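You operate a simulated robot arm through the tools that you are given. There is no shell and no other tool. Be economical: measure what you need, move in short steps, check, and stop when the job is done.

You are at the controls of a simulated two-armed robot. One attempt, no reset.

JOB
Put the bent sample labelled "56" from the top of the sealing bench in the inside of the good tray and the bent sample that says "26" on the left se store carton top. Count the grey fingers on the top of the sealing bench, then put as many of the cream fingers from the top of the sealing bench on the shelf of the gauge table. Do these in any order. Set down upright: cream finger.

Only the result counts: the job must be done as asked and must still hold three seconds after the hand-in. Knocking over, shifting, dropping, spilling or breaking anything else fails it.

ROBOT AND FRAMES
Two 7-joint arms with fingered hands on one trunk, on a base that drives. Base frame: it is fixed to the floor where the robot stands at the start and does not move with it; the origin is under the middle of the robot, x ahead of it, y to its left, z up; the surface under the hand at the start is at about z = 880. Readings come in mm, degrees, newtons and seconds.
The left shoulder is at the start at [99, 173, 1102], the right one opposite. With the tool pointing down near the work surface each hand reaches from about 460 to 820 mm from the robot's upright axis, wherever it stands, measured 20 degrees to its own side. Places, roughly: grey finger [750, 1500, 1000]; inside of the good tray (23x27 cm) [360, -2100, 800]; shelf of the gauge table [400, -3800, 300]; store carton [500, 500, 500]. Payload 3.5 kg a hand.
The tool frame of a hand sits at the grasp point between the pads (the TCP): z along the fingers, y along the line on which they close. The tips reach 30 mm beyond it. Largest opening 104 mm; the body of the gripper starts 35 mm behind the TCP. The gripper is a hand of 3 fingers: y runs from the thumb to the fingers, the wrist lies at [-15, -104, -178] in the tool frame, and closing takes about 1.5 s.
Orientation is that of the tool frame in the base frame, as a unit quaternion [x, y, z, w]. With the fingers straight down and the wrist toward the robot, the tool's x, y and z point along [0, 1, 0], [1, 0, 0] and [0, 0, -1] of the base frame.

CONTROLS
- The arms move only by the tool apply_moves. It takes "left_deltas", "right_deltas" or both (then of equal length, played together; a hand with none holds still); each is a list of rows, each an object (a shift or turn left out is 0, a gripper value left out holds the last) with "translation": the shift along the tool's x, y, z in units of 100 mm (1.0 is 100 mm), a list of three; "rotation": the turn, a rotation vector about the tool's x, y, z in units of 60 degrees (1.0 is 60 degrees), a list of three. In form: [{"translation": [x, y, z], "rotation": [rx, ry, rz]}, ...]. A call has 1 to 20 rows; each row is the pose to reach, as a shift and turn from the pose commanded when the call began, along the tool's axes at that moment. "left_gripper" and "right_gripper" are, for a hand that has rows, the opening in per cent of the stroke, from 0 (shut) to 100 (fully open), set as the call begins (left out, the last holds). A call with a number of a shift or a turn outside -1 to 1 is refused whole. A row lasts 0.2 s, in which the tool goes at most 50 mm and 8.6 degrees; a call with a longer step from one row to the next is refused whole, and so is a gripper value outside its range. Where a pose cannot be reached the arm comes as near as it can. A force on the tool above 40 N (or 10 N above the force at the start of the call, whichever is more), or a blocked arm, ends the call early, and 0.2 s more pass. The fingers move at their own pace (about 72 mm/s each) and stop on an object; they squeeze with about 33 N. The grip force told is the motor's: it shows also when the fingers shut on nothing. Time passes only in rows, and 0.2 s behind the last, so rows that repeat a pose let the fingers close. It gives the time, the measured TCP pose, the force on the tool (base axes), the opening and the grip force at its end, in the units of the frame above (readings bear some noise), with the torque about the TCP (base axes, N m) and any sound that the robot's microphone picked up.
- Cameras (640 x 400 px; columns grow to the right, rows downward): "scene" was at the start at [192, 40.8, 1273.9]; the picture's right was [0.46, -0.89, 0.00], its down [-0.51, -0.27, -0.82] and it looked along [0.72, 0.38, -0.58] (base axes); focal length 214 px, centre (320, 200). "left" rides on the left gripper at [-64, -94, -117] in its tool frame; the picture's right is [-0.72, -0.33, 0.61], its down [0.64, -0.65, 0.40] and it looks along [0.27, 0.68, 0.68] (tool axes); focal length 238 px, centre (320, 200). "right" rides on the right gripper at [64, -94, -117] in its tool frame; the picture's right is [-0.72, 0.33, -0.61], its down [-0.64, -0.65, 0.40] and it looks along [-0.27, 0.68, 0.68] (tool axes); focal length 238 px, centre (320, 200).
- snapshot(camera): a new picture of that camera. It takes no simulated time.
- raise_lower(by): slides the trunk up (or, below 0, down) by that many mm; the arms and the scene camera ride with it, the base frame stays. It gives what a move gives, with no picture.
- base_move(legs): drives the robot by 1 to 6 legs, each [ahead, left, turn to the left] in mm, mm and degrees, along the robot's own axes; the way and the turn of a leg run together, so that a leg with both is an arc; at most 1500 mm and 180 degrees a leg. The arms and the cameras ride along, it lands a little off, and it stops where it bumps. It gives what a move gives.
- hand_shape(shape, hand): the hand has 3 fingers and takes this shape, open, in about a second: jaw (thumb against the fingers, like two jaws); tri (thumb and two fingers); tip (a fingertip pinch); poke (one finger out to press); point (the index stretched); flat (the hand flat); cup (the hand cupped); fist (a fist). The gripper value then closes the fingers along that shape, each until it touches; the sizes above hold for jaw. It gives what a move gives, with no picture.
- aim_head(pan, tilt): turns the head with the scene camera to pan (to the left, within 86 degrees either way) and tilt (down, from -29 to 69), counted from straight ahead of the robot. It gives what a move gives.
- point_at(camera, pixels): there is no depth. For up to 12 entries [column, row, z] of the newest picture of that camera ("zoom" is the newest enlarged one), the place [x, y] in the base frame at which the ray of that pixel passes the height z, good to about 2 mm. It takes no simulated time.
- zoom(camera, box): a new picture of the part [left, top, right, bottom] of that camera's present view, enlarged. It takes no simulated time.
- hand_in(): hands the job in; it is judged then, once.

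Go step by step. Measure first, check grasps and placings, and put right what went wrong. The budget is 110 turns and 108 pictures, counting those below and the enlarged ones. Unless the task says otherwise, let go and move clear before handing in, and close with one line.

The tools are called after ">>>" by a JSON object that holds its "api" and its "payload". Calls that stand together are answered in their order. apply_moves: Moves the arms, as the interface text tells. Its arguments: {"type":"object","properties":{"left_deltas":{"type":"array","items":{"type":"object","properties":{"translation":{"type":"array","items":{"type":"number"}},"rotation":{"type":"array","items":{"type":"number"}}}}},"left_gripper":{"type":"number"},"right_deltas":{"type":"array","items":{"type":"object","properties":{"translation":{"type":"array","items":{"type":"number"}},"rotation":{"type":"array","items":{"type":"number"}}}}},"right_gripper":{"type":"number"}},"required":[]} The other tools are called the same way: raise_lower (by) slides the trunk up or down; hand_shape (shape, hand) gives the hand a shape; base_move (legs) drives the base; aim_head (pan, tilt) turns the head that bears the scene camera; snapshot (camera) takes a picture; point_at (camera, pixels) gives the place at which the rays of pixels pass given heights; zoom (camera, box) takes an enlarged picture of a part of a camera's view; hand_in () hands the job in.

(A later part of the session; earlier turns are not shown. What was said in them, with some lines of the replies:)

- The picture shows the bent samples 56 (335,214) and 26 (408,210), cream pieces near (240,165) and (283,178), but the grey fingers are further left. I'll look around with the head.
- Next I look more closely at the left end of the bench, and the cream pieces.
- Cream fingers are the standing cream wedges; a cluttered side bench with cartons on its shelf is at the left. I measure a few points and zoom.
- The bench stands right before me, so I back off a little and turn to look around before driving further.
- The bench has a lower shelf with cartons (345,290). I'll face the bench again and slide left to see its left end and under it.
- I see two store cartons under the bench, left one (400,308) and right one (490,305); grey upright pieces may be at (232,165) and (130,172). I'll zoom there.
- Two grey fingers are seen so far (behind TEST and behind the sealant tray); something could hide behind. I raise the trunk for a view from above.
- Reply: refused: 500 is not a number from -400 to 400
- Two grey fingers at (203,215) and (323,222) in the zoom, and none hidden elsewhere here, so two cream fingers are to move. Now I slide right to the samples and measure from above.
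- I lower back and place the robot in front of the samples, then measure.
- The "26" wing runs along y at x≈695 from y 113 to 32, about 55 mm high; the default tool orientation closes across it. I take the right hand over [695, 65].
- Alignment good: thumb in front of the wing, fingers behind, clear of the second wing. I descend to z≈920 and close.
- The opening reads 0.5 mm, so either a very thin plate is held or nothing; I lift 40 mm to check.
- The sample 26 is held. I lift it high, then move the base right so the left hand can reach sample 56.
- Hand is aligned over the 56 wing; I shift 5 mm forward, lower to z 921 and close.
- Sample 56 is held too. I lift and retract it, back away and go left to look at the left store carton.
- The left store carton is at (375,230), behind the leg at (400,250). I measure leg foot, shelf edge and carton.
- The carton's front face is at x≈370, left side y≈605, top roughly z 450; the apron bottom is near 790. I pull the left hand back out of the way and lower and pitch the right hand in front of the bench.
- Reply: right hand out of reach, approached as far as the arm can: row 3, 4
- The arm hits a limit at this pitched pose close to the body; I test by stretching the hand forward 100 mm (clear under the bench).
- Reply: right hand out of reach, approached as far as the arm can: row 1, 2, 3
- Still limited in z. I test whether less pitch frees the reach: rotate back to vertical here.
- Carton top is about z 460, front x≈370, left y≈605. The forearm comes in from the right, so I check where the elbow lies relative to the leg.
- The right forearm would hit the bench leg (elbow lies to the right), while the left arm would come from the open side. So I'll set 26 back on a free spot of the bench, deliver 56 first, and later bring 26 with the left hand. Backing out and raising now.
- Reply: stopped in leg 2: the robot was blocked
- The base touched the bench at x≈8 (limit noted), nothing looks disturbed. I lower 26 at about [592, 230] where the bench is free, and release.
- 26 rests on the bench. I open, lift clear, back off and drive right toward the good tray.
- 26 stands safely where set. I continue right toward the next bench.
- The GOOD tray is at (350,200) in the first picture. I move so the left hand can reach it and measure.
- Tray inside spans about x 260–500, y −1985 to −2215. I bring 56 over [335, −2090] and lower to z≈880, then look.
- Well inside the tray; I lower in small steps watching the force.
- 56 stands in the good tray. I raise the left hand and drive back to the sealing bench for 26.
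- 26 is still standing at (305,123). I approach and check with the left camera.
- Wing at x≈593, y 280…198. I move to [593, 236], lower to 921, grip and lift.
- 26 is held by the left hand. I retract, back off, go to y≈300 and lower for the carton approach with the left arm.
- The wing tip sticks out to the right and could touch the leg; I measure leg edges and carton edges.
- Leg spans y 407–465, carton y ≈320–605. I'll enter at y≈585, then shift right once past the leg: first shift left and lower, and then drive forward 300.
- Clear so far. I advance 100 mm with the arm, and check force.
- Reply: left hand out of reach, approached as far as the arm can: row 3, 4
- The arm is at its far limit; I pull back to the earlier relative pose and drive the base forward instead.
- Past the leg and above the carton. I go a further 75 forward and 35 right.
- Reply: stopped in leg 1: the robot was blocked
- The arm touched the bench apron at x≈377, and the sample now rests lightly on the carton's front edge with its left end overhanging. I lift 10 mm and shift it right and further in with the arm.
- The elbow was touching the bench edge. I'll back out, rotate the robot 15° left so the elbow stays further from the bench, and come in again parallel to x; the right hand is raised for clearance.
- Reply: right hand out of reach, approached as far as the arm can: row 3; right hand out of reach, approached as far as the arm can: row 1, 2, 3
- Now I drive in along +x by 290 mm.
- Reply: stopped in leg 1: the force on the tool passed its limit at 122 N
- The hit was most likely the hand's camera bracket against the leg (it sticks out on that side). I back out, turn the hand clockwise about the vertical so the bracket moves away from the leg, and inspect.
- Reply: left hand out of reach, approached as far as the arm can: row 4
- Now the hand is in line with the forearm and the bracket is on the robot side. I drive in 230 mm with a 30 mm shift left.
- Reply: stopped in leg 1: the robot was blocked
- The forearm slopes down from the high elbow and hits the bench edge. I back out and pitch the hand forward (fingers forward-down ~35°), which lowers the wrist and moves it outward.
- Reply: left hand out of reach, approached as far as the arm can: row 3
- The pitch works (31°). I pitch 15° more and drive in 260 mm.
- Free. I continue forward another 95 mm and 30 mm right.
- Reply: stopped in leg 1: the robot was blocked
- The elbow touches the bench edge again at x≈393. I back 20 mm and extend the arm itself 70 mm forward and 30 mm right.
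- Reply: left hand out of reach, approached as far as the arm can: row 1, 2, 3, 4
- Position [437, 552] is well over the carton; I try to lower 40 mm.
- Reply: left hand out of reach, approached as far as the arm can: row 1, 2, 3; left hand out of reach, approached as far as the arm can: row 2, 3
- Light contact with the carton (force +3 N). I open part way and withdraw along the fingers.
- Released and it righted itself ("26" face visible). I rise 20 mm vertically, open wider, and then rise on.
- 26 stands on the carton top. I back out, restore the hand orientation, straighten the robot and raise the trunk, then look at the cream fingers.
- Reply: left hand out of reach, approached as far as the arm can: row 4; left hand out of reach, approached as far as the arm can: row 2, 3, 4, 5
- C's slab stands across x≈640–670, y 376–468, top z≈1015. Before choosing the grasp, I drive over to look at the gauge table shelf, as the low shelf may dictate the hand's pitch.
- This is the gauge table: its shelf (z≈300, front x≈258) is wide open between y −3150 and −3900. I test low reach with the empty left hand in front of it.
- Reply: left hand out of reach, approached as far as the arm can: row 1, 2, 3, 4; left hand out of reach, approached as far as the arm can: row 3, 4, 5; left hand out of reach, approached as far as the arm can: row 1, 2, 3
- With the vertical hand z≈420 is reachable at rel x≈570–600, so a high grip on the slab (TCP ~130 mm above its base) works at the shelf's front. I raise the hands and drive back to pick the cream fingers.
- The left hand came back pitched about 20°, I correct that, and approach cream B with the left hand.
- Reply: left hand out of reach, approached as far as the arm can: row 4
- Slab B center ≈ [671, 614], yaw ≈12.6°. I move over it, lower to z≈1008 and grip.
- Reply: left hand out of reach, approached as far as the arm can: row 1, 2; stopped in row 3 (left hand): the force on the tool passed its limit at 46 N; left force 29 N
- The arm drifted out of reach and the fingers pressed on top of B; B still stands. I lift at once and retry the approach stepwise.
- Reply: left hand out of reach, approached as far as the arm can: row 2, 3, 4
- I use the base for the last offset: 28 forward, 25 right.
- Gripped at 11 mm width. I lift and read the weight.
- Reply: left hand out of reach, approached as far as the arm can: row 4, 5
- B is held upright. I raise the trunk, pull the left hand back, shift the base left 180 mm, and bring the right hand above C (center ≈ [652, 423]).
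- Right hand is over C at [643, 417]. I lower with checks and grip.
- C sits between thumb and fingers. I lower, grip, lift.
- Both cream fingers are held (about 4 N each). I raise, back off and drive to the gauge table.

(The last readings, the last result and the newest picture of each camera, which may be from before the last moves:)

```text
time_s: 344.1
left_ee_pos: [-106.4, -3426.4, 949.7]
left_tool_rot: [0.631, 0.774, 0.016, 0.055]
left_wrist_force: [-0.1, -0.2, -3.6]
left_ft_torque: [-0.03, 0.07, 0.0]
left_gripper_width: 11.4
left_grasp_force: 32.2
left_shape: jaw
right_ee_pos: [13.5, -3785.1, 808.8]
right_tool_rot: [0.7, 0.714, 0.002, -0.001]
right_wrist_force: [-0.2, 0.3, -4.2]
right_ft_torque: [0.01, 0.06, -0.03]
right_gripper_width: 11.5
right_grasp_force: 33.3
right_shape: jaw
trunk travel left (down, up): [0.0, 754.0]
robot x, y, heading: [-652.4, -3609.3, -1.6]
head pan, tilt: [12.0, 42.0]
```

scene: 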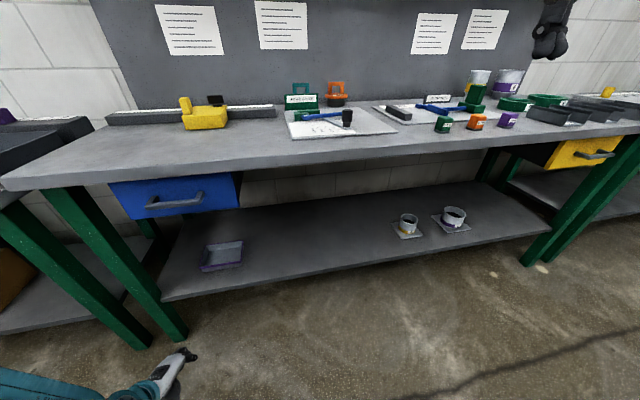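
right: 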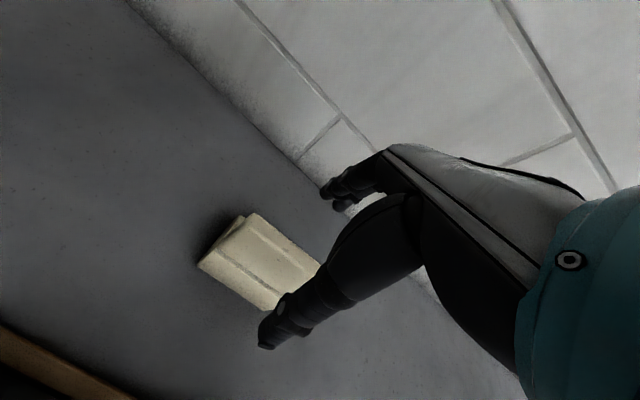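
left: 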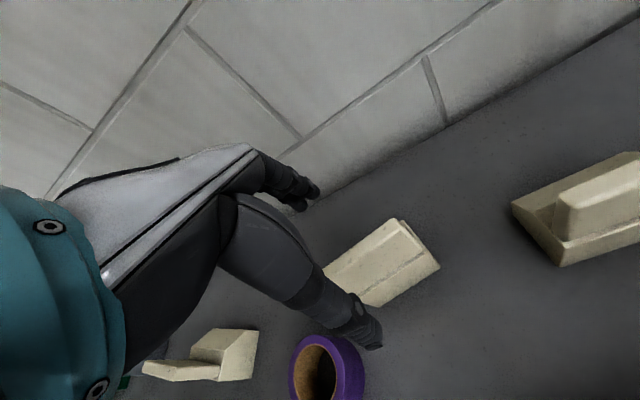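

I straighten the base, lower the right hand with C stepwise and retract/raise the left hand with B.

>>> {"api": "base_move", "payload": {"legs": [[0, 90, 1.8]]}}

>>> {"api": "apply_moves", "payload": {"left_deltas": [{"translation": [0.12, -0.25, -0.12]}, {"translation": [0.25, -0.5, -0.25]}, {"translation": [0.37, -0.75, -0.37]}, {"translation": [0.5, -1.0, -0.5]}], "right_deltas": [{"translation": [-0.25, -0.25, 0.25]}, {"translation": [-0.5, -0.5, 0.5]}, {"translation": [-0.75, -0.75, 0.75]}, {"translation": [-0.9, -0.95, 1.0]}]}}

>>> {"api": "apply_moves", "payload": {"left_deltas": [{"translation": [0.1, -0.15, -0.2]}, {"translation": [0.2, -0.3, -0.4]}, {"translation": [0.3, -0.45, -0.6]}], "right_deltas": [{"translation": [0, 0, 0.33]}, {"translation": [0, 0, 0.67]}, {"translation": [0, 0, 1.0]}]}}

>>> {"api": "apply_moves", "payload": {"right_deltas": [{"translation": [0, 0, 0.33]}, {"translation": [0, 0, 0.67]}, {"translation": [0, 0, 1.0]}]}}

>>> {"api": "apply_moves", "payload": {"right_deltas": [{"translation": [0, 0, 0.2]}, {"translation": [0, 0, 0.35]}, {"translation": [0, 0, 0.35]}]}}

```text
time_s: 345.2
left_ee_pos: [-109.4, -3320.1, 947.9]
left_tool_rot: [0.619, 0.783, 0.016, 0.054]
left_wrist_force: [-0.1, 0.4, -5.1]
left_ft_torque: [-0.03, 0.09, 0.01]
left_gripper_width: 11.5
left_grasp_force: 33.2
left_shape: jaw
right_ee_pos: [21.6, -3674.2, 808.4]
right_tool_rot: [0.689, 0.725, 0.002, -0.001]
right_wrist_force: [0.1, 1.2, -4.3]
right_ft_torque: [0.04, 0.05, -0.01]
right_gripper_width: 11.7
right_grasp_force: 33.0
right_shape: jaw
trunk travel left (down, up): [0.0, 754.0]
robot x, y, heading: [-651.7, -3516.1, 0.1]
head pan, tilt: [12.0, 42.0]
```

```text
time_s: 346.2
left_ee_pos: [-224.0, -3293.8, 986.3]
left_tool_rot: [0.619, 0.783, 0.016, 0.054]
left_wrist_force: [-0.1, -0.3, -4.6]
left_ft_torque: [-0.02, 0.05, -0.01]
left_gripper_width: 11.2
left_grasp_force: 33.3
left_shape: jaw
right_ee_pos: [-72.0, -3770.3, 707.5]
right_tool_rot: [0.689, 0.725, 0.002, 0.0]
right_wrist_force: [0.4, 0.4, -3.2]
right_ft_torque: [0.02, -0.01, 0.02]
right_gripper_width: 11.5
right_grasp_force: 32.9
right_shape: jaw
trunk travel left (down, up): [0.0, 754.0]
robot x, y, heading: [-650.1, -3519.7, -0.1]
head pan, tilt: [12.0, 42.0]
```

```text
time_s: 347.0
left_ee_pos: [-281.8, -3271.8, 1040.1]
left_tool_rot: [0.619, 0.783, 0.017, 0.054]
left_wrist_force: [-0.9, -0.4, -3.4]
left_ft_torque: [-0.01, 0.08, -0.04]
left_gripper_width: 11.5
left_grasp_force: 32.9
left_shape: jaw
right_ee_pos: [-72.2, -3768.7, 608.1]
right_tool_rot: [0.689, 0.725, 0.001, -0.001]
right_wrist_force: [1.1, 0.0, -3.4]
right_ft_torque: [-0.03, 0.02, 0.01]
right_gripper_width: 11.9
right_grasp_force: 33.0
right_shape: jaw
trunk travel left (down, up): [0.0, 754.0]
robot x, y, heading: [-651.1, -3519.9, -0.2]
head pan, tilt: [12.0, 42.0]
```

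```text
time_s: 347.8
left_ee_pos: [-280.2, -3272.4, 1038.9]
left_tool_rot: [0.619, 0.783, 0.016, 0.055]
left_wrist_force: [-0.2, 0.3, -3.3]
left_ft_torque: [-0.01, 0.06, -0.01]
left_gripper_width: 11.3
left_grasp_force: 33.3
left_shape: jaw
right_ee_pos: [-69.3, -3768.9, 507.6]
right_tool_rot: [0.689, 0.725, 0.001, -0.001]
right_wrist_force: [0.1, -0.4, -4.0]
right_ft_torque: [0.02, 0.0, -0.02]
right_gripper_width: 11.5
right_grasp_force: 33.2
right_shape: jaw
trunk travel left (down, up): [0.0, 754.0]
robot x, y, heading: [-651.0, -3521.4, 0.2]
head pan, tilt: [12.0, 42.0]
```

```text
time_s: 348.6
left_ee_pos: [-280.1, -3272.2, 1040.0]
left_tool_rot: [0.619, 0.783, 0.017, 0.054]
left_wrist_force: [0.0, -0.1, -4.0]
left_ft_torque: [-0.01, 0.06, -0.03]
left_gripper_width: 11.5
left_grasp_force: 32.9
left_shape: jaw
right_ee_pos: [-68.6, -3768.8, 472.6]
right_tool_rot: [0.689, 0.725, 0.002, -0.001]
right_wrist_force: [0.9, -0.3, -3.4]
right_ft_torque: [-0.02, 0.0, 0.01]
right_gripper_width: 11.6
right_grasp_force: 33.2
right_shape: jaw
trunk travel left (down, up): [0.0, 754.0]
robot x, y, heading: [-650.2, -3520.0, 0.0]
head pan, tilt: [12.0, 42.0]
```

I test in free space that z≈428 is reachable here, then come back up.

>>> {"api": "apply_moves", "payload": {"right_deltas": [{"translation": [0, 0, 0.2]}, {"translation": [0, 0, 0.45]}, {"translation": [0, 0, 0.45]}]}}

>>> {"api": "apply_moves", "payload": {"right_deltas": [{"translation": [0, 0, -0.2]}, {"translation": [0, 0, -0.45]}, {"translation": [0, 0, -0.45]}]}}

>>> {"api": "aim_head", "payload": {"pan": -8, "tilt": 40}}

>>> {"api": "snapshot", "payload": {"camera": "scene"}}

```text
time_s: 349.4
left_ee_pos: [-280.6, -3272.9, 1039.5]
left_tool_rot: [0.62, 0.783, 0.017, 0.054]
left_wrist_force: [-0.7, 0.4, -3.2]
left_ft_torque: [-0.01, 0.06, 0.0]
left_gripper_width: 11.6
left_grasp_force: 33.2
left_shape: jaw
right_ee_pos: [-67.5, -3768.2, 462.7]
right_tool_rot: [0.688, 0.725, 0.0, -0.003]
right_wrist_force: [0.4, -0.1, -5.0]
right_ft_torque: [-0.05, 0.03, -0.01]
right_gripper_width: 11.6
right_grasp_force: 33.0
right_shape: jaw
right hand out of reach, approached as far as the arm can: row 1, 2, 3
trunk travel left (down, up): [0.0, 754.0]
robot x, y, heading: [-651.1, -3520.3, 0.0]
head pan, tilt: [12.0, 42.0]
```

```text
time_s: 350.2
left_ee_pos: [-280.3, -3271.4, 1040.8]
left_tool_rot: [0.619, 0.783, 0.017, 0.054]
left_wrist_force: [0.6, 0.4, -4.0]
left_ft_torque: [-0.03, 0.1, 0.01]
left_gripper_width: 11.1
left_grasp_force: 33.3
left_shape: jaw
right_ee_pos: [-68.4, -3767.2, 507.9]
right_tool_rot: [0.688, 0.725, 0.002, -0.001]
right_wrist_force: [0.3, 0.4, -4.0]
right_ft_torque: [-0.01, 0.06, 0.02]
right_gripper_width: 11.4
right_grasp_force: 32.9
right_shape: jaw
trunk travel left (down, up): [0.0, 754.0]
robot x, y, heading: [-646.4, -3519.9, 0.1]
head pan, tilt: [12.0, 42.0]
```

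```text
time_s: 351.1
left_ee_pos: [-280.7, -3272.9, 1040.1]
left_tool_rot: [0.619, 0.783, 0.017, 0.055]
left_wrist_force: [0.4, -0.1, -4.1]
left_ft_torque: [-0.03, 0.08, 0.02]
left_gripper_width: 11.1
left_grasp_force: 33.1
left_shape: jaw
right_ee_pos: [-69.1, -3768.0, 507.4]
right_tool_rot: [0.689, 0.725, 0.001, -0.001]
right_wrist_force: [0.3, -0.3, -5.0]
right_ft_torque: [-0.01, 0.07, 0.03]
right_gripper_width: 11.4
right_grasp_force: 32.8
right_shape: jaw
trunk travel left (down, up): [0.0, 754.0]
robot x, y, heading: [-654.5, -3520.7, -0.1]
head pan, tilt: [-8.0, 40.0]
```

```text
5 pictures are left
```

scene: 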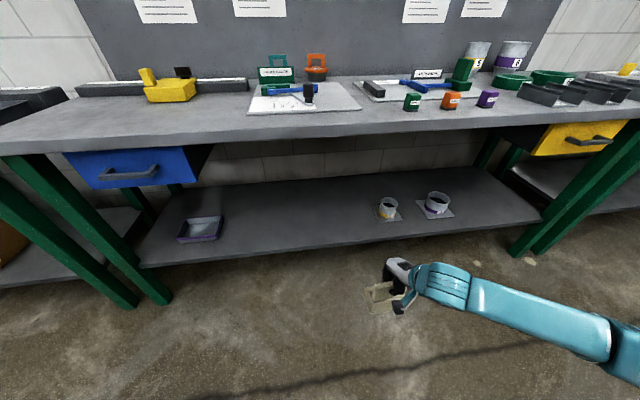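

>>> {"api": "point_at", "payload": {"camera": "scene", "pixels": [[300, 249, 300], [300, 249, 250], [300, 249, 350], [300, 254, 300], [380, 217, 300], [400, 235, 300], [150, 262, 300], [220, 240, 300]]}}

>>> {"api": "zoom", "payload": {"camera": "scene", "box": [240, 160, 460, 320]}}

```text
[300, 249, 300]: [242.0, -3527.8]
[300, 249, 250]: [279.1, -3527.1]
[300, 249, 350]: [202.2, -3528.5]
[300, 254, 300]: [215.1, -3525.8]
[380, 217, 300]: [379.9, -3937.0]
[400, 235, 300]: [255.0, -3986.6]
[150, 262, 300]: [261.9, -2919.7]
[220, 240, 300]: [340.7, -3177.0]
```

```text
2.50 times, centred on (350, 240) of scene
```

zoom: 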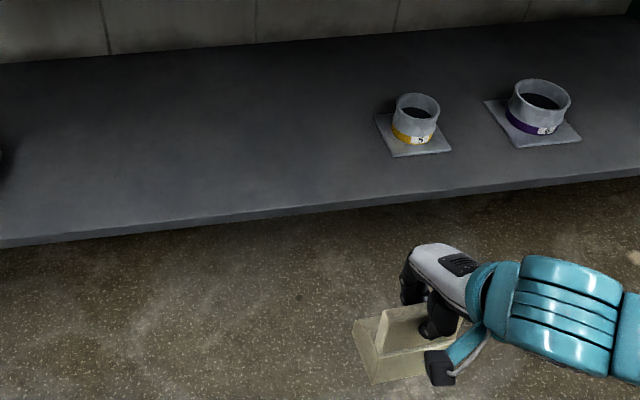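

Shelf height ≈ 290–300, so TCP ≈ 425 is needed. I search for a lower reachable pose: further outward and closer.

>>> {"api": "apply_moves", "payload": {"right_deltas": [{"translation": [-0.25, -0.2, 0.2]}, {"translation": [-0.4, -0.3, 0.5]}, {"translation": [-0.4, -0.3, 0.85]}, {"translation": [-0.4, -0.3, 0.85]}]}}

>>> {"api": "apply_moves", "payload": {"right_deltas": [{"translation": [-0.2, 0, 0.2], "rotation": [0, 0, -0.1]}, {"translation": [-0.2, 0, 0.4], "rotation": [0, 0, -0.2]}, {"translation": [-0.2, 0, 0.4], "rotation": [0, 0, -0.3]}, {"translation": [-0.2, 0, 0.4], "rotation": [0, 0, -0.3]}]}}

```text
time_s: 352.1
left_ee_pos: [-281.2, -3273.3, 1039.2]
left_tool_rot: [0.62, 0.783, 0.016, 0.054]
left_wrist_force: [-0.2, 0.6, -4.5]
left_ft_torque: [0.0, 0.06, 0.0]
left_gripper_width: 11.5
left_grasp_force: 32.9
left_shape: jaw
right_ee_pos: [-97.0, -3811.2, 421.5]
right_tool_rot: [0.689, 0.725, 0.0, -0.003]
right_wrist_force: [0.0, -0.1, -3.9]
right_ft_torque: [-0.01, 0.05, 0.03]
right_gripper_width: 11.8
right_grasp_force: 33.4
right_shape: jaw
trunk travel left (down, up): [0.0, 754.0]
robot x, y, heading: [-652.7, -3519.0, -0.3]
head pan, tilt: [-8.0, 40.0]
```

```text
time_s: 353.1
left_ee_pos: [-280.4, -3273.8, 1039.5]
left_tool_rot: [0.62, 0.783, 0.017, 0.055]
left_wrist_force: [-0.2, 0.1, -4.0]
left_ft_torque: [-0.03, 0.06, 0.0]
left_gripper_width: 11.3
left_grasp_force: 32.6
left_shape: jaw
right_ee_pos: [-95.0, -3830.6, 381.0]
right_tool_rot: [0.568, 0.823, 0.002, 0.0]
right_wrist_force: [1.0, 0.0, -3.6]
right_ft_torque: [-0.01, 0.03, -0.05]
right_gripper_width: 11.9
right_grasp_force: 33.6
right_shape: jaw
trunk travel left (down, up): [0.0, 754.0]
robot x, y, heading: [-652.9, -3523.3, 0.0]
head pan, tilt: [-8.0, 40.0]
```

With the hand yawed 20° it reaches z≈381 freely. I raise to 465, shift the base left 80 mm and drive in toward the shelf.

>>> {"api": "apply_moves", "payload": {"right_deltas": [{"translation": [0, 0, -0.4]}, {"translation": [0, 0, -0.85]}, {"translation": [0, 0, -0.85]}]}}

>>> {"api": "base_move", "payload": {"legs": [[0, 80, 0], [300, 0, 0]]}}

>>> {"api": "base_move", "payload": {"legs": [[130, 0, 0]]}}

```text
time_s: 353.9
left_ee_pos: [-281.0, -3273.0, 1040.0]
left_tool_rot: [0.619, 0.783, 0.017, 0.055]
left_wrist_force: [0.0, -0.6, -3.7]
left_ft_torque: [-0.01, 0.08, -0.01]
left_gripper_width: 11.4
left_grasp_force: 32.3
left_shape: jaw
right_ee_pos: [-96.4, -3830.0, 465.9]
right_tool_rot: [0.567, 0.824, 0.001, -0.001]
right_wrist_force: [-0.4, 0.5, -4.1]
right_ft_torque: [0.0, 0.03, -0.02]
right_gripper_width: 11.8
right_grasp_force: 33.1
right_shape: jaw
trunk travel left (down, up): [0.0, 754.0]
robot x, y, heading: [-650.1, -3519.1, -0.0]
head pan, tilt: [-8.0, 40.0]
```

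```text
time_s: 356.6
left_ee_pos: [24.6, -3196.8, 1039.7]
left_tool_rot: [0.622, 0.781, 0.017, 0.054]
left_wrist_force: [0.4, 0.8, -3.9]
left_ft_torque: [0.02, 0.13, -0.03]
left_gripper_width: 11.2
left_grasp_force: 32.8
left_shape: jaw
right_ee_pos: [206.2, -3755.8, 465.7]
right_tool_rot: [0.569, 0.822, 0.001, 0.0]
right_wrist_force: [0.3, 0.1, -4.7]
right_ft_torque: [-0.02, 0.04, -0.02]
right_gripper_width: 11.6
right_grasp_force: 32.8
right_shape: jaw
trunk travel left (down, up): [0.0, 754.0]
robot x, y, heading: [-348.5, -3443.4, -0.3]
head pan, tilt: [-8.0, 40.0]
```

```text
time_s: 357.9
left_ee_pos: [155.9, -3197.9, 1039.8]
left_tool_rot: [0.622, 0.781, 0.017, 0.055]
left_wrist_force: [0.6, -0.2, -3.6]
left_ft_torque: [0.0, 0.07, 0.04]
left_gripper_width: 11.4
left_grasp_force: 33.0
left_shape: jaw
right_ee_pos: [335.3, -3758.8, 466.6]
right_tool_rot: [0.572, 0.821, 0.001, -0.001]
right_wrist_force: [-0.1, -0.1, -4.0]
right_ft_torque: [-0.02, 0.04, 0.0]
right_gripper_width: 11.9
right_grasp_force: 33.3
right_shape: jaw
trunk travel left (down, up): [0.0, 754.0]
robot x, y, heading: [-219.7, -3440.7, -0.8]
head pan, tilt: [-8.0, 40.0]
```

No contact. I lower in small steps watching the force.

>>> {"api": "apply_moves", "payload": {"right_deltas": [{"translation": [0, 0, 0.15]}, {"translation": [0, 0, 0.32]}, {"translation": [0, 0, 0.32]}]}}

>>> {"api": "apply_moves", "payload": {"right_deltas": [{"translation": [0, 0, 0.05]}, {"translation": [0, 0, 0.05]}]}}

>>> {"api": "apply_moves", "payload": {"right_deltas": [{"translation": [0, 0, 0.04]}, {"translation": [0, 0, 0.04]}]}}

>>> {"api": "zoom", "payload": {"camera": "scene", "box": [320, 180, 640, 380]}}

```text
time_s: 358.7
left_ee_pos: [155.4, -3198.1, 1040.2]
left_tool_rot: [0.622, 0.781, 0.017, 0.054]
left_wrist_force: [-1.1, -0.4, -3.9]
left_ft_torque: [-0.02, 0.1, -0.01]
left_gripper_width: 11.2
left_grasp_force: 32.7
left_shape: jaw
right_ee_pos: [335.7, -3759.7, 433.2]
right_tool_rot: [0.572, 0.82, 0.001, 0.0]
right_wrist_force: [1.1, 0.1, -3.7]
right_ft_torque: [0.01, 0.04, 0.0]
right_gripper_width: 11.7
right_grasp_force: 33.0
right_shape: jaw
trunk travel left (down, up): [0.0, 754.0]
robot x, y, heading: [-214.4, -3440.9, -0.6]
head pan, tilt: [-8.0, 40.0]
```

```text
time_s: 359.3
left_ee_pos: [155.0, -3198.8, 1039.9]
left_tool_rot: [0.623, 0.78, 0.018, 0.055]
left_wrist_force: [-0.3, 0.4, -4.6]
left_ft_torque: [-0.01, 0.09, -0.02]
left_gripper_width: 11.3
left_grasp_force: 33.0
left_shape: jaw
right_ee_pos: [336.2, -3758.6, 431.2]
right_tool_rot: [0.571, 0.821, 0.002, 0.0]
right_wrist_force: [-2.4, -0.9, 5.5]
right_ft_torque: [0.01, -0.01, 0.01]
right_gripper_width: 12.0
right_grasp_force: 33.5
right_shape: jaw
trunk travel left (down, up): [0.0, 754.0]
robot x, y, heading: [-218.5, -3444.8, -0.7]
head pan, tilt: [-8.0, 40.0]
```

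```text
time_s: 359.9
left_ee_pos: [153.1, -3197.4, 1040.9]
left_tool_rot: [0.623, 0.78, 0.017, 0.055]
left_wrist_force: [0.9, 0.0, -4.7]
left_ft_torque: [-0.01, 0.1, 0.02]
left_gripper_width: 11.5
left_grasp_force: 32.9
left_shape: jaw
right_ee_pos: [337.0, -3756.7, 427.8]
right_tool_rot: [0.571, 0.821, 0.004, 0.002]
right_wrist_force: [-6.7, -1.3, 19.9]
right_ft_torque: [0.04, 0.09, 0.03]
right_gripper_width: 12.4
right_grasp_force: 32.4
right_shape: jaw
trunk travel left (down, up): [0.0, 754.0]
robot x, y, heading: [-219.7, -3442.6, -0.7]
head pan, tilt: [-8.0, 40.0]
```

```text
2.00 times, centred on (480, 280) of scene
```

zoom: 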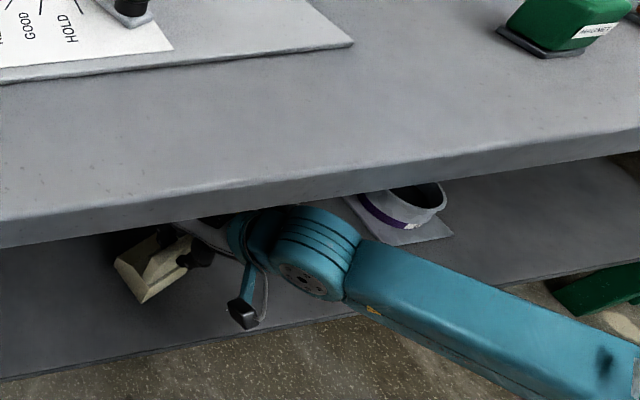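

Contact is clear (20 N). I relax 4 mm, open, and rise.

>>> {"api": "apply_moves", "payload": {"right_deltas": [{"translation": [0, 0, -0.05]}, {"translation": [0, 0, -0.05]}]}}

>>> {"api": "apply_moves", "payload": {"right_deltas": [{}, {}, {}, {}, {}], "right_gripper": 60}}

>>> {"api": "apply_moves", "payload": {"right_deltas": [{"translation": [0, 0, -0.2]}, {"translation": [0, 0, -0.4]}, {"translation": [0, 0, -0.7]}, {"translation": [0, 0, -0.7]}]}}

```text
time_s: 360.5
left_ee_pos: [154.8, -3199.0, 1039.9]
left_tool_rot: [0.622, 0.781, 0.016, 0.055]
left_wrist_force: [0.1, 0.3, -3.8]
left_ft_torque: [-0.05, 0.09, 0.05]
left_gripper_width: 11.1
left_grasp_force: 33.0
left_shape: jaw
right_ee_pos: [335.3, -3757.8, 429.0]
right_tool_rot: [0.571, 0.821, 0.0, -0.002]
right_wrist_force: [0.6, 0.2, -0.6]
right_ft_torque: [0.0, -0.08, 0.01]
right_gripper_width: 12.2
right_grasp_force: 33.2
right_shape: jaw
trunk travel left (down, up): [0.0, 754.0]
robot x, y, heading: [-217.6, -3445.0, -0.5]
head pan, tilt: [-8.0, 40.0]
```

```text
time_s: 361.7
left_ee_pos: [155.3, -3198.4, 1039.9]
left_tool_rot: [0.622, 0.781, 0.017, 0.055]
left_wrist_force: [0.2, 0.3, -4.1]
left_ft_torque: [-0.03, 0.06, 0.0]
left_gripper_width: 11.4
left_grasp_force: 33.1
left_shape: jaw
right_ee_pos: [335.7, -3758.9, 429.8]
right_tool_rot: [0.572, 0.82, 0.001, 0.0]
right_wrist_force: [0.5, 0.0, -0.6]
right_ft_torque: [-0.03, 0.0, 0.01]
right_gripper_width: 61.7
right_grasp_force: 0.0
right_shape: jaw
trunk travel left (down, up): [0.0, 754.0]
robot x, y, heading: [-218.2, -3442.3, -0.7]
head pan, tilt: [-8.0, 40.0]
```

```text
time_s: 362.7
left_ee_pos: [154.8, -3198.3, 1040.6]
left_tool_rot: [0.623, 0.78, 0.017, 0.056]
left_wrist_force: [-0.2, 0.5, -3.9]
left_ft_torque: [0.01, 0.1, 0.01]
left_gripper_width: 11.5
left_grasp_force: 33.0
left_shape: jaw
right_ee_pos: [335.4, -3758.5, 502.4]
right_tool_rot: [0.572, 0.821, 0.001, 0.0]
right_wrist_force: [-0.2, 0.1, 0.3]
right_ft_torque: [-0.02, 0.02, -0.01]
right_gripper_width: 62.0
right_grasp_force: 0.1
right_shape: jaw
trunk travel left (down, up): [0.0, 754.0]
robot x, y, heading: [-220.3, -3443.2, -0.4]
head pan, tilt: [-8.0, 40.0]
```

C is released. I back out, lift and retract the right hand, and bring the left hand with B down in front of the table.

>>> {"api": "base_move", "payload": {"legs": [[-430, 0, 0.6], [0, -310, 0]]}}

>>> {"api": "apply_moves", "payload": {"left_deltas": [{"translation": [0.05, 0.3, 0.3], "rotation": [0.08, 0, 0]}, {"translation": [0.1, 0.6, 0.6], "rotation": [0.08, 0, 0]}, {"translation": [0.11, 0.97, 0.8], "rotation": [0.08, 0, 0]}, {"translation": [0.11, 0.97, 1.0], "rotation": [0.08, 0, 0]}], "right_deltas": [{"translation": [0, -0.3, -0.3]}, {"translation": [0, -0.6, -0.6]}, {"translation": [0, -0.9, -0.9]}, {"translation": [0, -1.0, -1.0]}]}}

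>>> {"api": "apply_moves", "payload": {"left_deltas": [{"translation": [0.05, 0.3, 0.3]}, {"translation": [0.1, 0.6, 0.6]}, {"translation": [0.11, 0.9, 0.85]}, {"translation": [0.11, 0.97, 1.0]}]}}

>>> {"api": "apply_moves", "payload": {"left_deltas": [{"translation": [0, 0, 0.33], "rotation": [0, 0, 0.11]}, {"translation": [0, 0, 0.67], "rotation": [0, 0, 0.22]}, {"translation": [0, 0, 1.0], "rotation": [0, 0, 0.33]}, {"translation": [0, 0, 1.0], "rotation": [0, 0, 0.44]}, {"translation": [0, 0, 1.0], "rotation": [0, 0, 0.55]}]}}

>>> {"api": "apply_moves", "payload": {"left_deltas": [{"translation": [0, 0, 0.33]}, {"translation": [0, 0, 0.67]}, {"translation": [0, 0, 1.0]}]}}

```text
time_s: 367.0
left_ee_pos: [-274.1, -3499.6, 1041.6]
left_tool_rot: [0.618, 0.784, 0.017, 0.055]
left_wrist_force: [0.4, -0.4, -3.5]
left_ft_torque: [-0.03, 0.15, -0.02]
left_gripper_width: 11.4
left_grasp_force: 32.8
left_shape: jaw
right_ee_pos: [-86.4, -4056.7, 502.3]
right_tool_rot: [0.566, 0.825, 0.002, -0.001]
right_wrist_force: [-0.5, -0.2, -0.6]
right_ft_torque: [0.01, 0.01, 0.03]
right_gripper_width: 61.9
right_grasp_force: 0.0
right_shape: jaw
trunk travel left (down, up): [0.0, 754.0]
robot x, y, heading: [-644.1, -3749.2, 0.2]
head pan, tilt: [-8.0, 40.0]
```

```text
time_s: 368.0
left_ee_pos: [-170.7, -3470.9, 948.6]
left_tool_rot: [0.62, 0.784, -0.015, 0.03]
left_wrist_force: [0.0, -0.2, -3.8]
left_ft_torque: [-0.02, 0.03, -0.02]
left_gripper_width: 11.5
left_grasp_force: 33.0
left_shape: jaw
right_ee_pos: [-180.2, -4093.6, 601.2]
right_tool_rot: [0.567, 0.824, 0.002, -0.001]
right_wrist_force: [0.2, 0.0, -0.5]
right_ft_torque: [-0.03, 0.04, 0.0]
right_gripper_width: 62.2
right_grasp_force: 0.0
right_shape: jaw
trunk travel left (down, up): [0.0, 754.0]
robot x, y, heading: [-643.8, -3745.9, 0.1]
head pan, tilt: [-8.0, 40.0]
```

```text
time_s: 369.0
left_ee_pos: [-78.2, -3442.1, 849.4]
left_tool_rot: [0.62, 0.784, -0.017, 0.029]
left_wrist_force: [-0.7, 0.0, -3.7]
left_ft_torque: [-0.02, 0.08, -0.02]
left_gripper_width: 11.3
left_grasp_force: 32.6
left_shape: jaw
right_ee_pos: [-181.0, -4093.3, 600.6]
right_tool_rot: [0.566, 0.825, 0.002, -0.002]
right_wrist_force: [0.6, 0.7, 0.0]
right_ft_torque: [0.0, 0.02, -0.02]
right_gripper_width: 61.9
right_grasp_force: 0.0
right_shape: jaw
trunk travel left (down, up): [0.0, 754.0]
robot x, y, heading: [-642.1, -3747.5, 0.1]
head pan, tilt: [-8.0, 40.0]
```

```text
time_s: 370.2
left_ee_pos: [-75.9, -3449.1, 750.1]
left_tool_rot: [0.818, 0.575, -0.008, 0.031]
left_wrist_force: [0.2, -0.1, -4.3]
left_ft_torque: [0.02, 0.08, -0.01]
left_gripper_width: 11.4
left_grasp_force: 33.3
left_shape: jaw
right_ee_pos: [-181.8, -4094.0, 600.4]
right_tool_rot: [0.565, 0.825, 0.002, -0.001]
right_wrist_force: [-0.2, -0.1, 0.0]
right_ft_torque: [0.0, -0.01, 0.0]
right_gripper_width: 62.1
right_grasp_force: 0.0
right_shape: jaw
trunk travel left (down, up): [0.0, 754.0]
robot x, y, heading: [-643.7, -3748.4, 0.3]
head pan, tilt: [-8.0, 40.0]
```

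```text
time_s: 371.0
left_ee_pos: [-72.5, -3455.7, 647.3]
left_tool_rot: [0.817, 0.576, -0.007, 0.033]
left_wrist_force: [0.2, -0.4, -3.9]
left_ft_torque: [0.02, 0.01, 0.03]
left_gripper_width: 11.2
left_grasp_force: 33.2
left_shape: jaw
right_ee_pos: [-179.5, -4093.3, 600.4]
right_tool_rot: [0.566, 0.824, 0.002, -0.001]
right_wrist_force: [-0.4, -0.9, 0.8]
right_ft_torque: [-0.01, -0.04, -0.01]
right_gripper_width: 61.8
right_grasp_force: 0.1
right_shape: jaw
trunk travel left (down, up): [0.0, 754.0]
robot x, y, heading: [-646.3, -3749.6, 0.0]
head pan, tilt: [-8.0, 40.0]
```

I correct the small tilt and continue down, testing z≈425 in free space.

>>> {"api": "apply_moves", "payload": {"left_deltas": [{"translation": [0, 0, 0.33], "rotation": [0.031, 0, 0]}, {"translation": [0, 0, 0.67], "rotation": [0.031, 0, 0]}, {"translation": [0, 0, 1.0], "rotation": [0.031, 0, 0]}]}}

>>> {"api": "apply_moves", "payload": {"left_deltas": [{"translation": [0, 0, 0.33]}, {"translation": [0, 0, 0.75]}, {"translation": [0, 0, 0.75]}]}}

>>> {"api": "apply_moves", "payload": {"left_deltas": [{"translation": [0, 0, 0.25]}, {"translation": [0, 0, 0.5]}, {"translation": [0, 0, 0.5]}]}}

```text
time_s: 371.8
left_ee_pos: [-69.7, -3459.4, 551.3]
left_tool_rot: [0.817, 0.576, -0.016, 0.019]
left_wrist_force: [0.9, -0.5, -4.3]
left_ft_torque: [0.04, 0.05, -0.02]
left_gripper_width: 11.4
left_grasp_force: 33.4
left_shape: jaw
right_ee_pos: [-180.4, -4093.3, 600.2]
right_tool_rot: [0.566, 0.825, 0.001, -0.001]
right_wrist_force: [-0.6, 0.6, 0.6]
right_ft_torque: [0.0, 0.0, 0.03]
right_gripper_width: 62.3
right_grasp_force: 0.0
right_shape: jaw
trunk travel left (down, up): [0.0, 754.0]
robot x, y, heading: [-644.8, -3747.5, 0.1]
head pan, tilt: [-8.0, 40.0]
```

```text
time_s: 372.6
left_ee_pos: [-69.5, -3466.3, 475.5]
left_tool_rot: [0.817, 0.576, -0.016, 0.019]
left_wrist_force: [-0.9, -0.1, -3.5]
left_ft_torque: [0.02, 0.02, -0.03]
left_gripper_width: 11.4
left_grasp_force: 33.0
left_shape: jaw
right_ee_pos: [-180.8, -4094.7, 599.5]
right_tool_rot: [0.566, 0.825, 0.002, -0.001]
right_wrist_force: [-0.6, -0.8, 0.1]
right_ft_torque: [-0.01, 0.01, 0.01]
right_gripper_width: 61.8
right_grasp_force: 0.1
right_shape: jaw
trunk travel left (down, up): [0.0, 754.0]
robot x, y, heading: [-645.1, -3746.8, 0.2]
head pan, tilt: [-8.0, 40.0]
```

```text
time_s: 373.4
left_ee_pos: [-68.9, -3467.7, 424.8]
left_tool_rot: [0.818, 0.575, -0.015, 0.019]
left_wrist_force: [-0.2, -0.1, -4.1]
left_ft_torque: [0.02, 0.05, -0.04]
left_gripper_width: 11.3
left_grasp_force: 32.4
left_shape: jaw
right_ee_pos: [-179.4, -4093.8, 600.3]
right_tool_rot: [0.566, 0.825, 0.002, -0.001]
right_wrist_force: [0.1, -0.7, 0.3]
right_ft_torque: [-0.06, 0.02, 0.01]
right_gripper_width: 62.0
right_grasp_force: 0.1
right_shape: jaw
trunk travel left (down, up): [0.0, 754.0]
robot x, y, heading: [-645.9, -3751.4, -0.0]
head pan, tilt: [-8.0, 40.0]
```

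Reachable. I raise to 470, retract the right hand further, and drive in.

>>> {"api": "apply_moves", "payload": {"left_deltas": [{"translation": [0, 0, -0.2]}, {"translation": [0, 0, -0.35]}, {"translation": [0, 0, -0.45]}], "right_deltas": [{"translation": [0, -0.3, 0]}, {"translation": [0, -0.6, 0]}, {"translation": [0, -0.9, 0]}]}}

>>> {"api": "base_move", "payload": {"legs": [[290, 0, 0]]}}

>>> {"api": "base_move", "payload": {"legs": [[122, 0, 0]]}}

```text
time_s: 374.2
left_ee_pos: [-70.0, -3464.4, 471.4]
left_tool_rot: [0.817, 0.576, -0.017, 0.019]
left_wrist_force: [0.4, -0.1, -4.1]
left_ft_torque: [0.06, 0.08, 0.03]
left_gripper_width: 11.5
left_grasp_force: 33.1
left_shape: jaw
right_ee_pos: [-262.8, -4125.7, 601.3]
right_tool_rot: [0.565, 0.825, 0.002, -0.001]
right_wrist_force: [-0.3, 0.4, 0.2]
right_ft_torque: [-0.04, -0.03, 0.0]
right_gripper_width: 62.0
right_grasp_force: 0.1
right_shape: jaw
trunk travel left (down, up): [0.0, 754.0]
robot x, y, heading: [-644.7, -3750.6, -0.1]
head pan, tilt: [-8.0, 40.0]
```

```text
time_s: 376.2
left_ee_pos: [218.8, -3460.8, 470.9]
left_tool_rot: [0.816, 0.578, -0.016, 0.019]
left_wrist_force: [-0.4, -0.5, -4.0]
left_ft_torque: [-0.01, 0.07, -0.02]
left_gripper_width: 11.7
left_grasp_force: 32.8
left_shape: jaw
right_ee_pos: [28.9, -4124.9, 600.5]
right_tool_rot: [0.565, 0.825, 0.002, -0.002]
right_wrist_force: [0.4, 0.2, -0.2]
right_ft_torque: [-0.03, -0.01, -0.02]
right_gripper_width: 62.2
right_grasp_force: 0.1
right_shape: jaw
trunk travel left (down, up): [0.0, 754.0]
robot x, y, heading: [-351.0, -3748.2, 0.0]
head pan, tilt: [-8.0, 40.0]
```

```text
time_s: 377.4
left_ee_pos: [294.0, -3458.2, 466.2]
left_tool_rot: [0.815, 0.579, -0.029, 0.009]
left_wrist_force: [-0.7, -0.8, -3.7]
left_ft_torque: [-0.03, 0.01, 0.01]
left_gripper_width: 11.1
left_grasp_force: 32.9
left_shape: jaw
right_ee_pos: [128.8, -4124.5, 604.9]
right_tool_rot: [0.562, 0.827, 0.009, 0.005]
right_wrist_force: [-0.4, 0.3, 0.5]
right_ft_torque: [0.0, -0.03, -0.01]
right_gripper_width: 62.2
right_grasp_force: 0.1
right_shape: jaw
trunk travel left (down, up): [0.0, 754.0]
robot x, y, heading: [-247.5, -3749.2, 0.6]
head pan, tilt: [-8.0, 40.0]
```

The left arm lags by about 28 mm — it likely touched the blue drawer on the left. I back off 100 mm, shift right 120 mm and try again.

>>> {"api": "base_move", "payload": {"legs": [[-110, 0, -0.6], [0, -120, 0]]}}

>>> {"api": "base_move", "payload": {"legs": [[80, 0, 0]]}}

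>>> {"api": "base_move", "payload": {"legs": [[40, 0, 0]]}}

```text
time_s: 379.4
left_ee_pos: [194.3, -3583.0, 455.2]
left_tool_rot: [0.817, 0.575, -0.037, 0.005]
left_wrist_force: [-0.3, -0.2, -3.7]
left_ft_torque: [0.0, 0.01, 0.01]
left_gripper_width: 11.3
left_grasp_force: 33.4
left_shape: jaw
right_ee_pos: [25.9, -4245.4, 601.5]
right_tool_rot: [0.567, 0.824, 0.001, 0.0]
right_wrist_force: [-0.1, -0.4, -0.8]
right_ft_torque: [0.01, -0.03, -0.02]
right_gripper_width: 62.1
right_grasp_force: 0.0
right_shape: jaw
trunk travel left (down, up): [0.0, 754.0]
robot x, y, heading: [-353.7, -3867.5, 0.4]
head pan, tilt: [-8.0, 40.0]
```

```text
time_s: 380.5
left_ee_pos: [274.2, -3583.4, 457.1]
left_tool_rot: [0.817, 0.575, -0.037, 0.005]
left_wrist_force: [-0.1, -0.1, -4.3]
left_ft_torque: [0.01, 0.06, -0.01]
left_gripper_width: 11.2
left_grasp_force: 33.4
left_shape: jaw
right_ee_pos: [104.4, -4246.2, 601.2]
right_tool_rot: [0.566, 0.824, 0.001, 0.0]
right_wrist_force: [0.2, 0.6, -0.7]
right_ft_torque: [-0.02, -0.03, -0.03]
right_gripper_width: 62.2
right_grasp_force: 0.0
right_shape: jaw
trunk travel left (down, up): [0.0, 754.0]
robot x, y, heading: [-275.7, -3866.6, -0.0]
head pan, tilt: [-8.0, 40.0]
```

```text
time_s: 381.4
left_ee_pos: [282.7, -3578.8, 446.7]
left_tool_rot: [0.815, 0.578, -0.05, -0.005]
left_wrist_force: [0.3, -0.2, -3.2]
left_ft_torque: [0.01, -0.02, 0.0]
left_gripper_width: 11.2
left_grasp_force: 32.7
left_shape: jaw
right_ee_pos: [132.4, -4245.4, 602.1]
right_tool_rot: [0.564, 0.826, 0.001, 0.0]
right_wrist_force: [-0.1, -0.4, 0.4]
right_ft_torque: [0.02, -0.02, 0.04]
right_gripper_width: 61.9
right_grasp_force: 0.0
right_shape: jaw
trunk travel left (down, up): [0.0, 754.0]
robot x, y, heading: [-247.6, -3869.4, 0.3]
head pan, tilt: [-8.0, 40.0]
stopped in leg 1: the robot was blocked; the commanded pose is now the measured one
```

Blocked again at the same depth by the forearm. I back 20 mm, re-level the hand, and extend the arm itself forward 60 mm.

>>> {"api": "base_move", "payload": {"legs": [[-25, 0, 0]]}}

>>> {"api": "apply_moves", "payload": {"left_deltas": [{"translation": [0.07, 0.19, -0.05], "rotation": [-0.03, 0.015, 0]}, {"translation": [0.13, 0.38, -0.1], "rotation": [-0.076, 0.031, 0]}, {"translation": [0.2, 0.57, -0.15], "rotation": [-0.076, 0.031, 0]}, {"translation": [0.2, 0.57, -0.15], "rotation": [-0.076, 0.031, 0]}]}}

```text
time_s: 382.2
left_ee_pos: [259.5, -3579.2, 447.9]
left_tool_rot: [0.814, 0.579, -0.051, -0.003]
left_wrist_force: [-0.4, -0.3, -4.8]
left_ft_torque: [0.02, 0.04, -0.04]
left_gripper_width: 11.3
left_grasp_force: 32.7
left_shape: jaw
right_ee_pos: [107.5, -4245.6, 601.1]
right_tool_rot: [0.564, 0.826, 0.001, -0.001]
right_wrist_force: [0.5, -0.5, 0.4]
right_ft_torque: [-0.01, -0.04, 0.03]
right_gripper_width: 61.9
right_grasp_force: 0.1
right_shape: jaw
trunk travel left (down, up): [0.0, 754.0]
robot x, y, heading: [-273.3, -3867.0, 0.5]
head pan, tilt: [-8.0, 40.0]
```

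```text
time_s: 383.2
left_ee_pos: [321.7, -3578.5, 459.7]
left_tool_rot: [0.814, 0.58, -0.015, 0.019]
left_wrist_force: [-0.1, 0.3, -4.1]
left_ft_torque: [0.03, 0.0, -0.01]
left_gripper_width: 11.1
left_grasp_force: 33.1
left_shape: jaw
right_ee_pos: [107.6, -4246.6, 600.8]
right_tool_rot: [0.564, 0.826, 0.001, -0.001]
right_wrist_force: [-0.6, -0.6, -0.5]
right_ft_torque: [-0.01, -0.02, 0.01]
right_gripper_width: 62.0
right_grasp_force: 0.0
right_shape: jaw
trunk travel left (down, up): [0.0, 754.0]
robot x, y, heading: [-271.7, -3868.5, 0.1]
head pan, tilt: [-8.0, 40.0]
```

Now at [322, −3578, 460] and level. I lower in small steps.

>>> {"api": "apply_moves", "payload": {"left_deltas": [{"translation": [0, 0, 0.12]}, {"translation": [0, 0, 0.24]}, {"translation": [0, 0, 0.24]}]}}

>>> {"api": "apply_moves", "payload": {"left_deltas": [{"translation": [0, 0, 0.05]}, {"translation": [0, 0, 0.05]}]}}

>>> {"api": "apply_moves", "payload": {"left_deltas": [{"translation": [0, 0, 0.04]}, {"translation": [0, 0, 0.04]}]}}

```text
time_s: 384.0
left_ee_pos: [322.5, -3579.9, 434.5]
left_tool_rot: [0.815, 0.58, -0.014, 0.019]
left_wrist_force: [0.2, -0.5, -3.7]
left_ft_torque: [0.01, 0.05, 0.01]
left_gripper_width: 11.3
left_grasp_force: 32.7
left_shape: jaw
right_ee_pos: [107.3, -4243.8, 600.8]
right_tool_rot: [0.565, 0.825, 0.001, 0.0]
right_wrist_force: [-0.9, -1.0, -0.7]
right_ft_torque: [-0.03, 0.01, -0.02]
right_gripper_width: 62.4
right_grasp_force: 0.1
right_shape: jaw
trunk travel left (down, up): [0.0, 754.0]
robot x, y, heading: [-274.2, -3872.2, 0.4]
head pan, tilt: [-8.0, 40.0]
```

```text
time_s: 384.6
left_ee_pos: [319.8, -3577.9, 429.6]
left_tool_rot: [0.814, 0.581, -0.013, 0.021]
left_wrist_force: [-3.1, 0.2, 4.3]
left_ft_torque: [0.0, -0.03, -0.01]
left_gripper_width: 11.3
left_grasp_force: 32.5
left_shape: jaw
right_ee_pos: [106.9, -4243.3, 603.5]
right_tool_rot: [0.563, 0.826, 0.001, 0.001]
right_wrist_force: [0.2, 0.6, 1.0]
right_ft_torque: [-0.01, 0.03, -0.01]
right_gripper_width: 62.2
right_grasp_force: 0.0
right_shape: jaw
trunk travel left (down, up): [0.0, 754.0]
robot x, y, heading: [-274.3, -3869.6, 0.4]
head pan, tilt: [-8.0, 40.0]
```

```text
time_s: 385.2
left_ee_pos: [318.8, -3575.1, 426.8]
left_tool_rot: [0.812, 0.582, -0.012, 0.025]
left_wrist_force: [0.0, -8.0, 24.6]
left_ft_torque: [-0.24, -0.09, -0.09]
left_gripper_width: 12.0
left_grasp_force: 33.4
left_shape: jaw
right_ee_pos: [106.0, -4243.0, 606.2]
right_tool_rot: [0.564, 0.826, 0.001, 0.002]
right_wrist_force: [0.6, -1.2, 1.5]
right_ft_torque: [0.03, 0.0, 0.02]
right_gripper_width: 62.2
right_grasp_force: 0.1
right_shape: jaw
trunk travel left (down, up): [0.0, 754.0]
robot x, y, heading: [-273.3, -3865.3, 0.6]
head pan, tilt: [-8.0, 40.0]
```

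Contact on the shelf. I relax, open, rise and back out, then check with a picture.

>>> {"api": "apply_moves", "payload": {"left_deltas": [{"translation": [0, 0, -0.04]}, {"translation": [0, 0, -0.04]}]}}

>>> {"api": "apply_moves", "payload": {"left_deltas": [{}, {}, {}, {}, {}], "left_gripper": 60}}

>>> {"api": "apply_moves", "payload": {"left_deltas": [{"translation": [0, 0, -0.2]}, {"translation": [0, 0, -0.4]}, {"translation": [0, 0, -0.65]}, {"translation": [0, 0, -0.65]}]}}

>>> {"api": "aim_head", "payload": {"pan": 15, "tilt": 40}}

```text
time_s: 385.8
left_ee_pos: [318.9, -3579.6, 428.2]
left_tool_rot: [0.815, 0.579, -0.014, 0.02]
left_wrist_force: [1.1, 3.8, 7.7]
left_ft_torque: [0.04, -0.1, 0.04]
left_gripper_width: 12.1
left_grasp_force: 32.9
left_shape: jaw
right_ee_pos: [105.0, -4243.6, 602.9]
right_tool_rot: [0.565, 0.825, 0.002, 0.001]
right_wrist_force: [-0.5, -0.1, -0.1]
right_ft_torque: [0.03, -0.02, -0.01]
right_gripper_width: 62.0
right_grasp_force: 0.1
right_shape: jaw
trunk travel left (down, up): [0.0, 754.0]
robot x, y, heading: [-272.5, -3866.0, 0.2]
head pan, tilt: [-8.0, 40.0]
```

```text
time_s: 387.0
left_ee_pos: [318.7, -3580.6, 428.6]
left_tool_rot: [0.815, 0.579, -0.014, 0.02]
left_wrist_force: [-0.3, 0.0, 0.2]
left_ft_torque: [-0.03, 0.02, -0.01]
left_gripper_width: 62.3
left_grasp_force: 0.1
left_shape: jaw
right_ee_pos: [106.2, -4245.0, 601.5]
right_tool_rot: [0.564, 0.826, 0.002, 0.001]
right_wrist_force: [0.5, -0.2, -0.6]
right_ft_torque: [0.02, 0.0, 0.02]
right_gripper_width: 62.1
right_grasp_force: 0.0
right_shape: jaw
trunk travel left (down, up): [0.0, 754.0]
robot x, y, heading: [-271.9, -3870.6, 0.2]
head pan, tilt: [-8.0, 40.0]
```

```text
time_s: 388.0
left_ee_pos: [312.4, -3571.7, 490.2]
left_tool_rot: [0.813, 0.582, -0.019, 0.016]
left_wrist_force: [0.8, 0.1, 0.2]
left_ft_torque: [-0.02, -0.02, 0.01]
left_gripper_width: 62.5
left_grasp_force: 0.1
left_shape: jaw
right_ee_pos: [104.7, -4242.9, 603.9]
right_tool_rot: [0.564, 0.826, 0.001, 0.003]
right_wrist_force: [0.2, 0.5, 0.5]
right_ft_torque: [0.02, 0.01, 0.01]
right_gripper_width: 62.1
right_grasp_force: 0.1
right_shape: jaw
trunk travel left (down, up): [0.0, 754.0]
robot x, y, heading: [-274.8, -3869.2, 0.5]
head pan, tilt: [-8.0, 40.0]
```

```text
time_s: 388.9
left_ee_pos: [313.0, -3572.1, 491.5]
left_tool_rot: [0.813, 0.581, -0.018, 0.017]
left_wrist_force: [-0.5, -0.4, 0.1]
left_ft_torque: [-0.03, -0.01, -0.03]
left_gripper_width: 62.4
left_grasp_force: 0.1
left_shape: jaw
right_ee_pos: [105.6, -4243.9, 604.4]
right_tool_rot: [0.563, 0.826, 0.002, 0.003]
right_wrist_force: [-0.2, 0.4, -0.2]
right_ft_torque: [-0.02, 0.01, 0.02]
right_gripper_width: 62.5
right_grasp_force: 0.0
right_shape: jaw
trunk travel left (down, up): [0.0, 754.0]
robot x, y, heading: [-274.0, -3871.2, 0.5]
head pan, tilt: [15.0, 40.0]
```

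>>> {"api": "base_move", "payload": {"legs": [[-420, 0, 0]]}}

>>> {"api": "snapshot", "payload": {"camera": "scene"}}

```text
time_s: 391.5
left_ee_pos: [-106.0, -3579.2, 492.9]
left_tool_rot: [0.816, 0.578, -0.014, 0.02]
left_wrist_force: [0.3, -0.3, 0.7]
left_ft_torque: [0.01, 0.03, 0.0]
left_gripper_width: 62.3
left_grasp_force: 0.0
left_shape: jaw
right_ee_pos: [-322.9, -4248.8, 601.3]
right_tool_rot: [0.566, 0.824, 0.001, 0.0]
right_wrist_force: [-0.1, 0.5, -0.5]
right_ft_torque: [-0.02, 0.01, -0.04]
right_gripper_width: 62.2
right_grasp_force: 0.1
right_shape: jaw
trunk travel left (down, up): [0.0, 754.0]
robot x, y, heading: [-700.6, -3870.2, 0.2]
head pan, tilt: [15.0, 40.0]
```

```text
2 pictures are left
```

scene: 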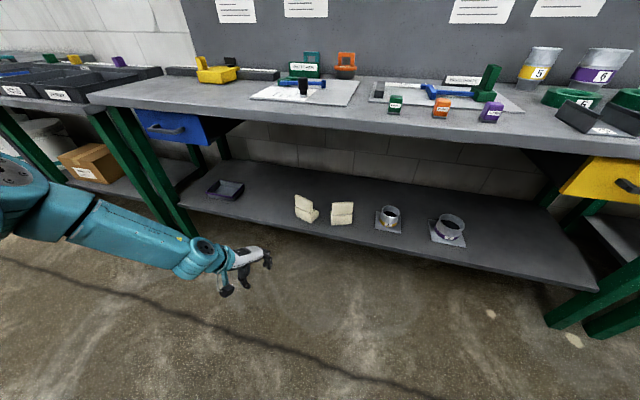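

Both cream fingers stand upright on the gauge table shelf at (306,208) and (342,213), the rings next to them haven't moved, and both hands are clear. 56 was standing in the good tray and 26 on the left store carton when I left them, so I hand in.

>>> {"api": "hand_in", "payload": {}}

```text
The job is handed in.
```

I handed the job in: sample 56 is in the good tray, sample 26 is on the left store carton, and two cream fingers stand upright on the gauge table shelf, to match the two grey ones I counted. I checked 56 and 26 when I set them down but did not look at them again before handing in.
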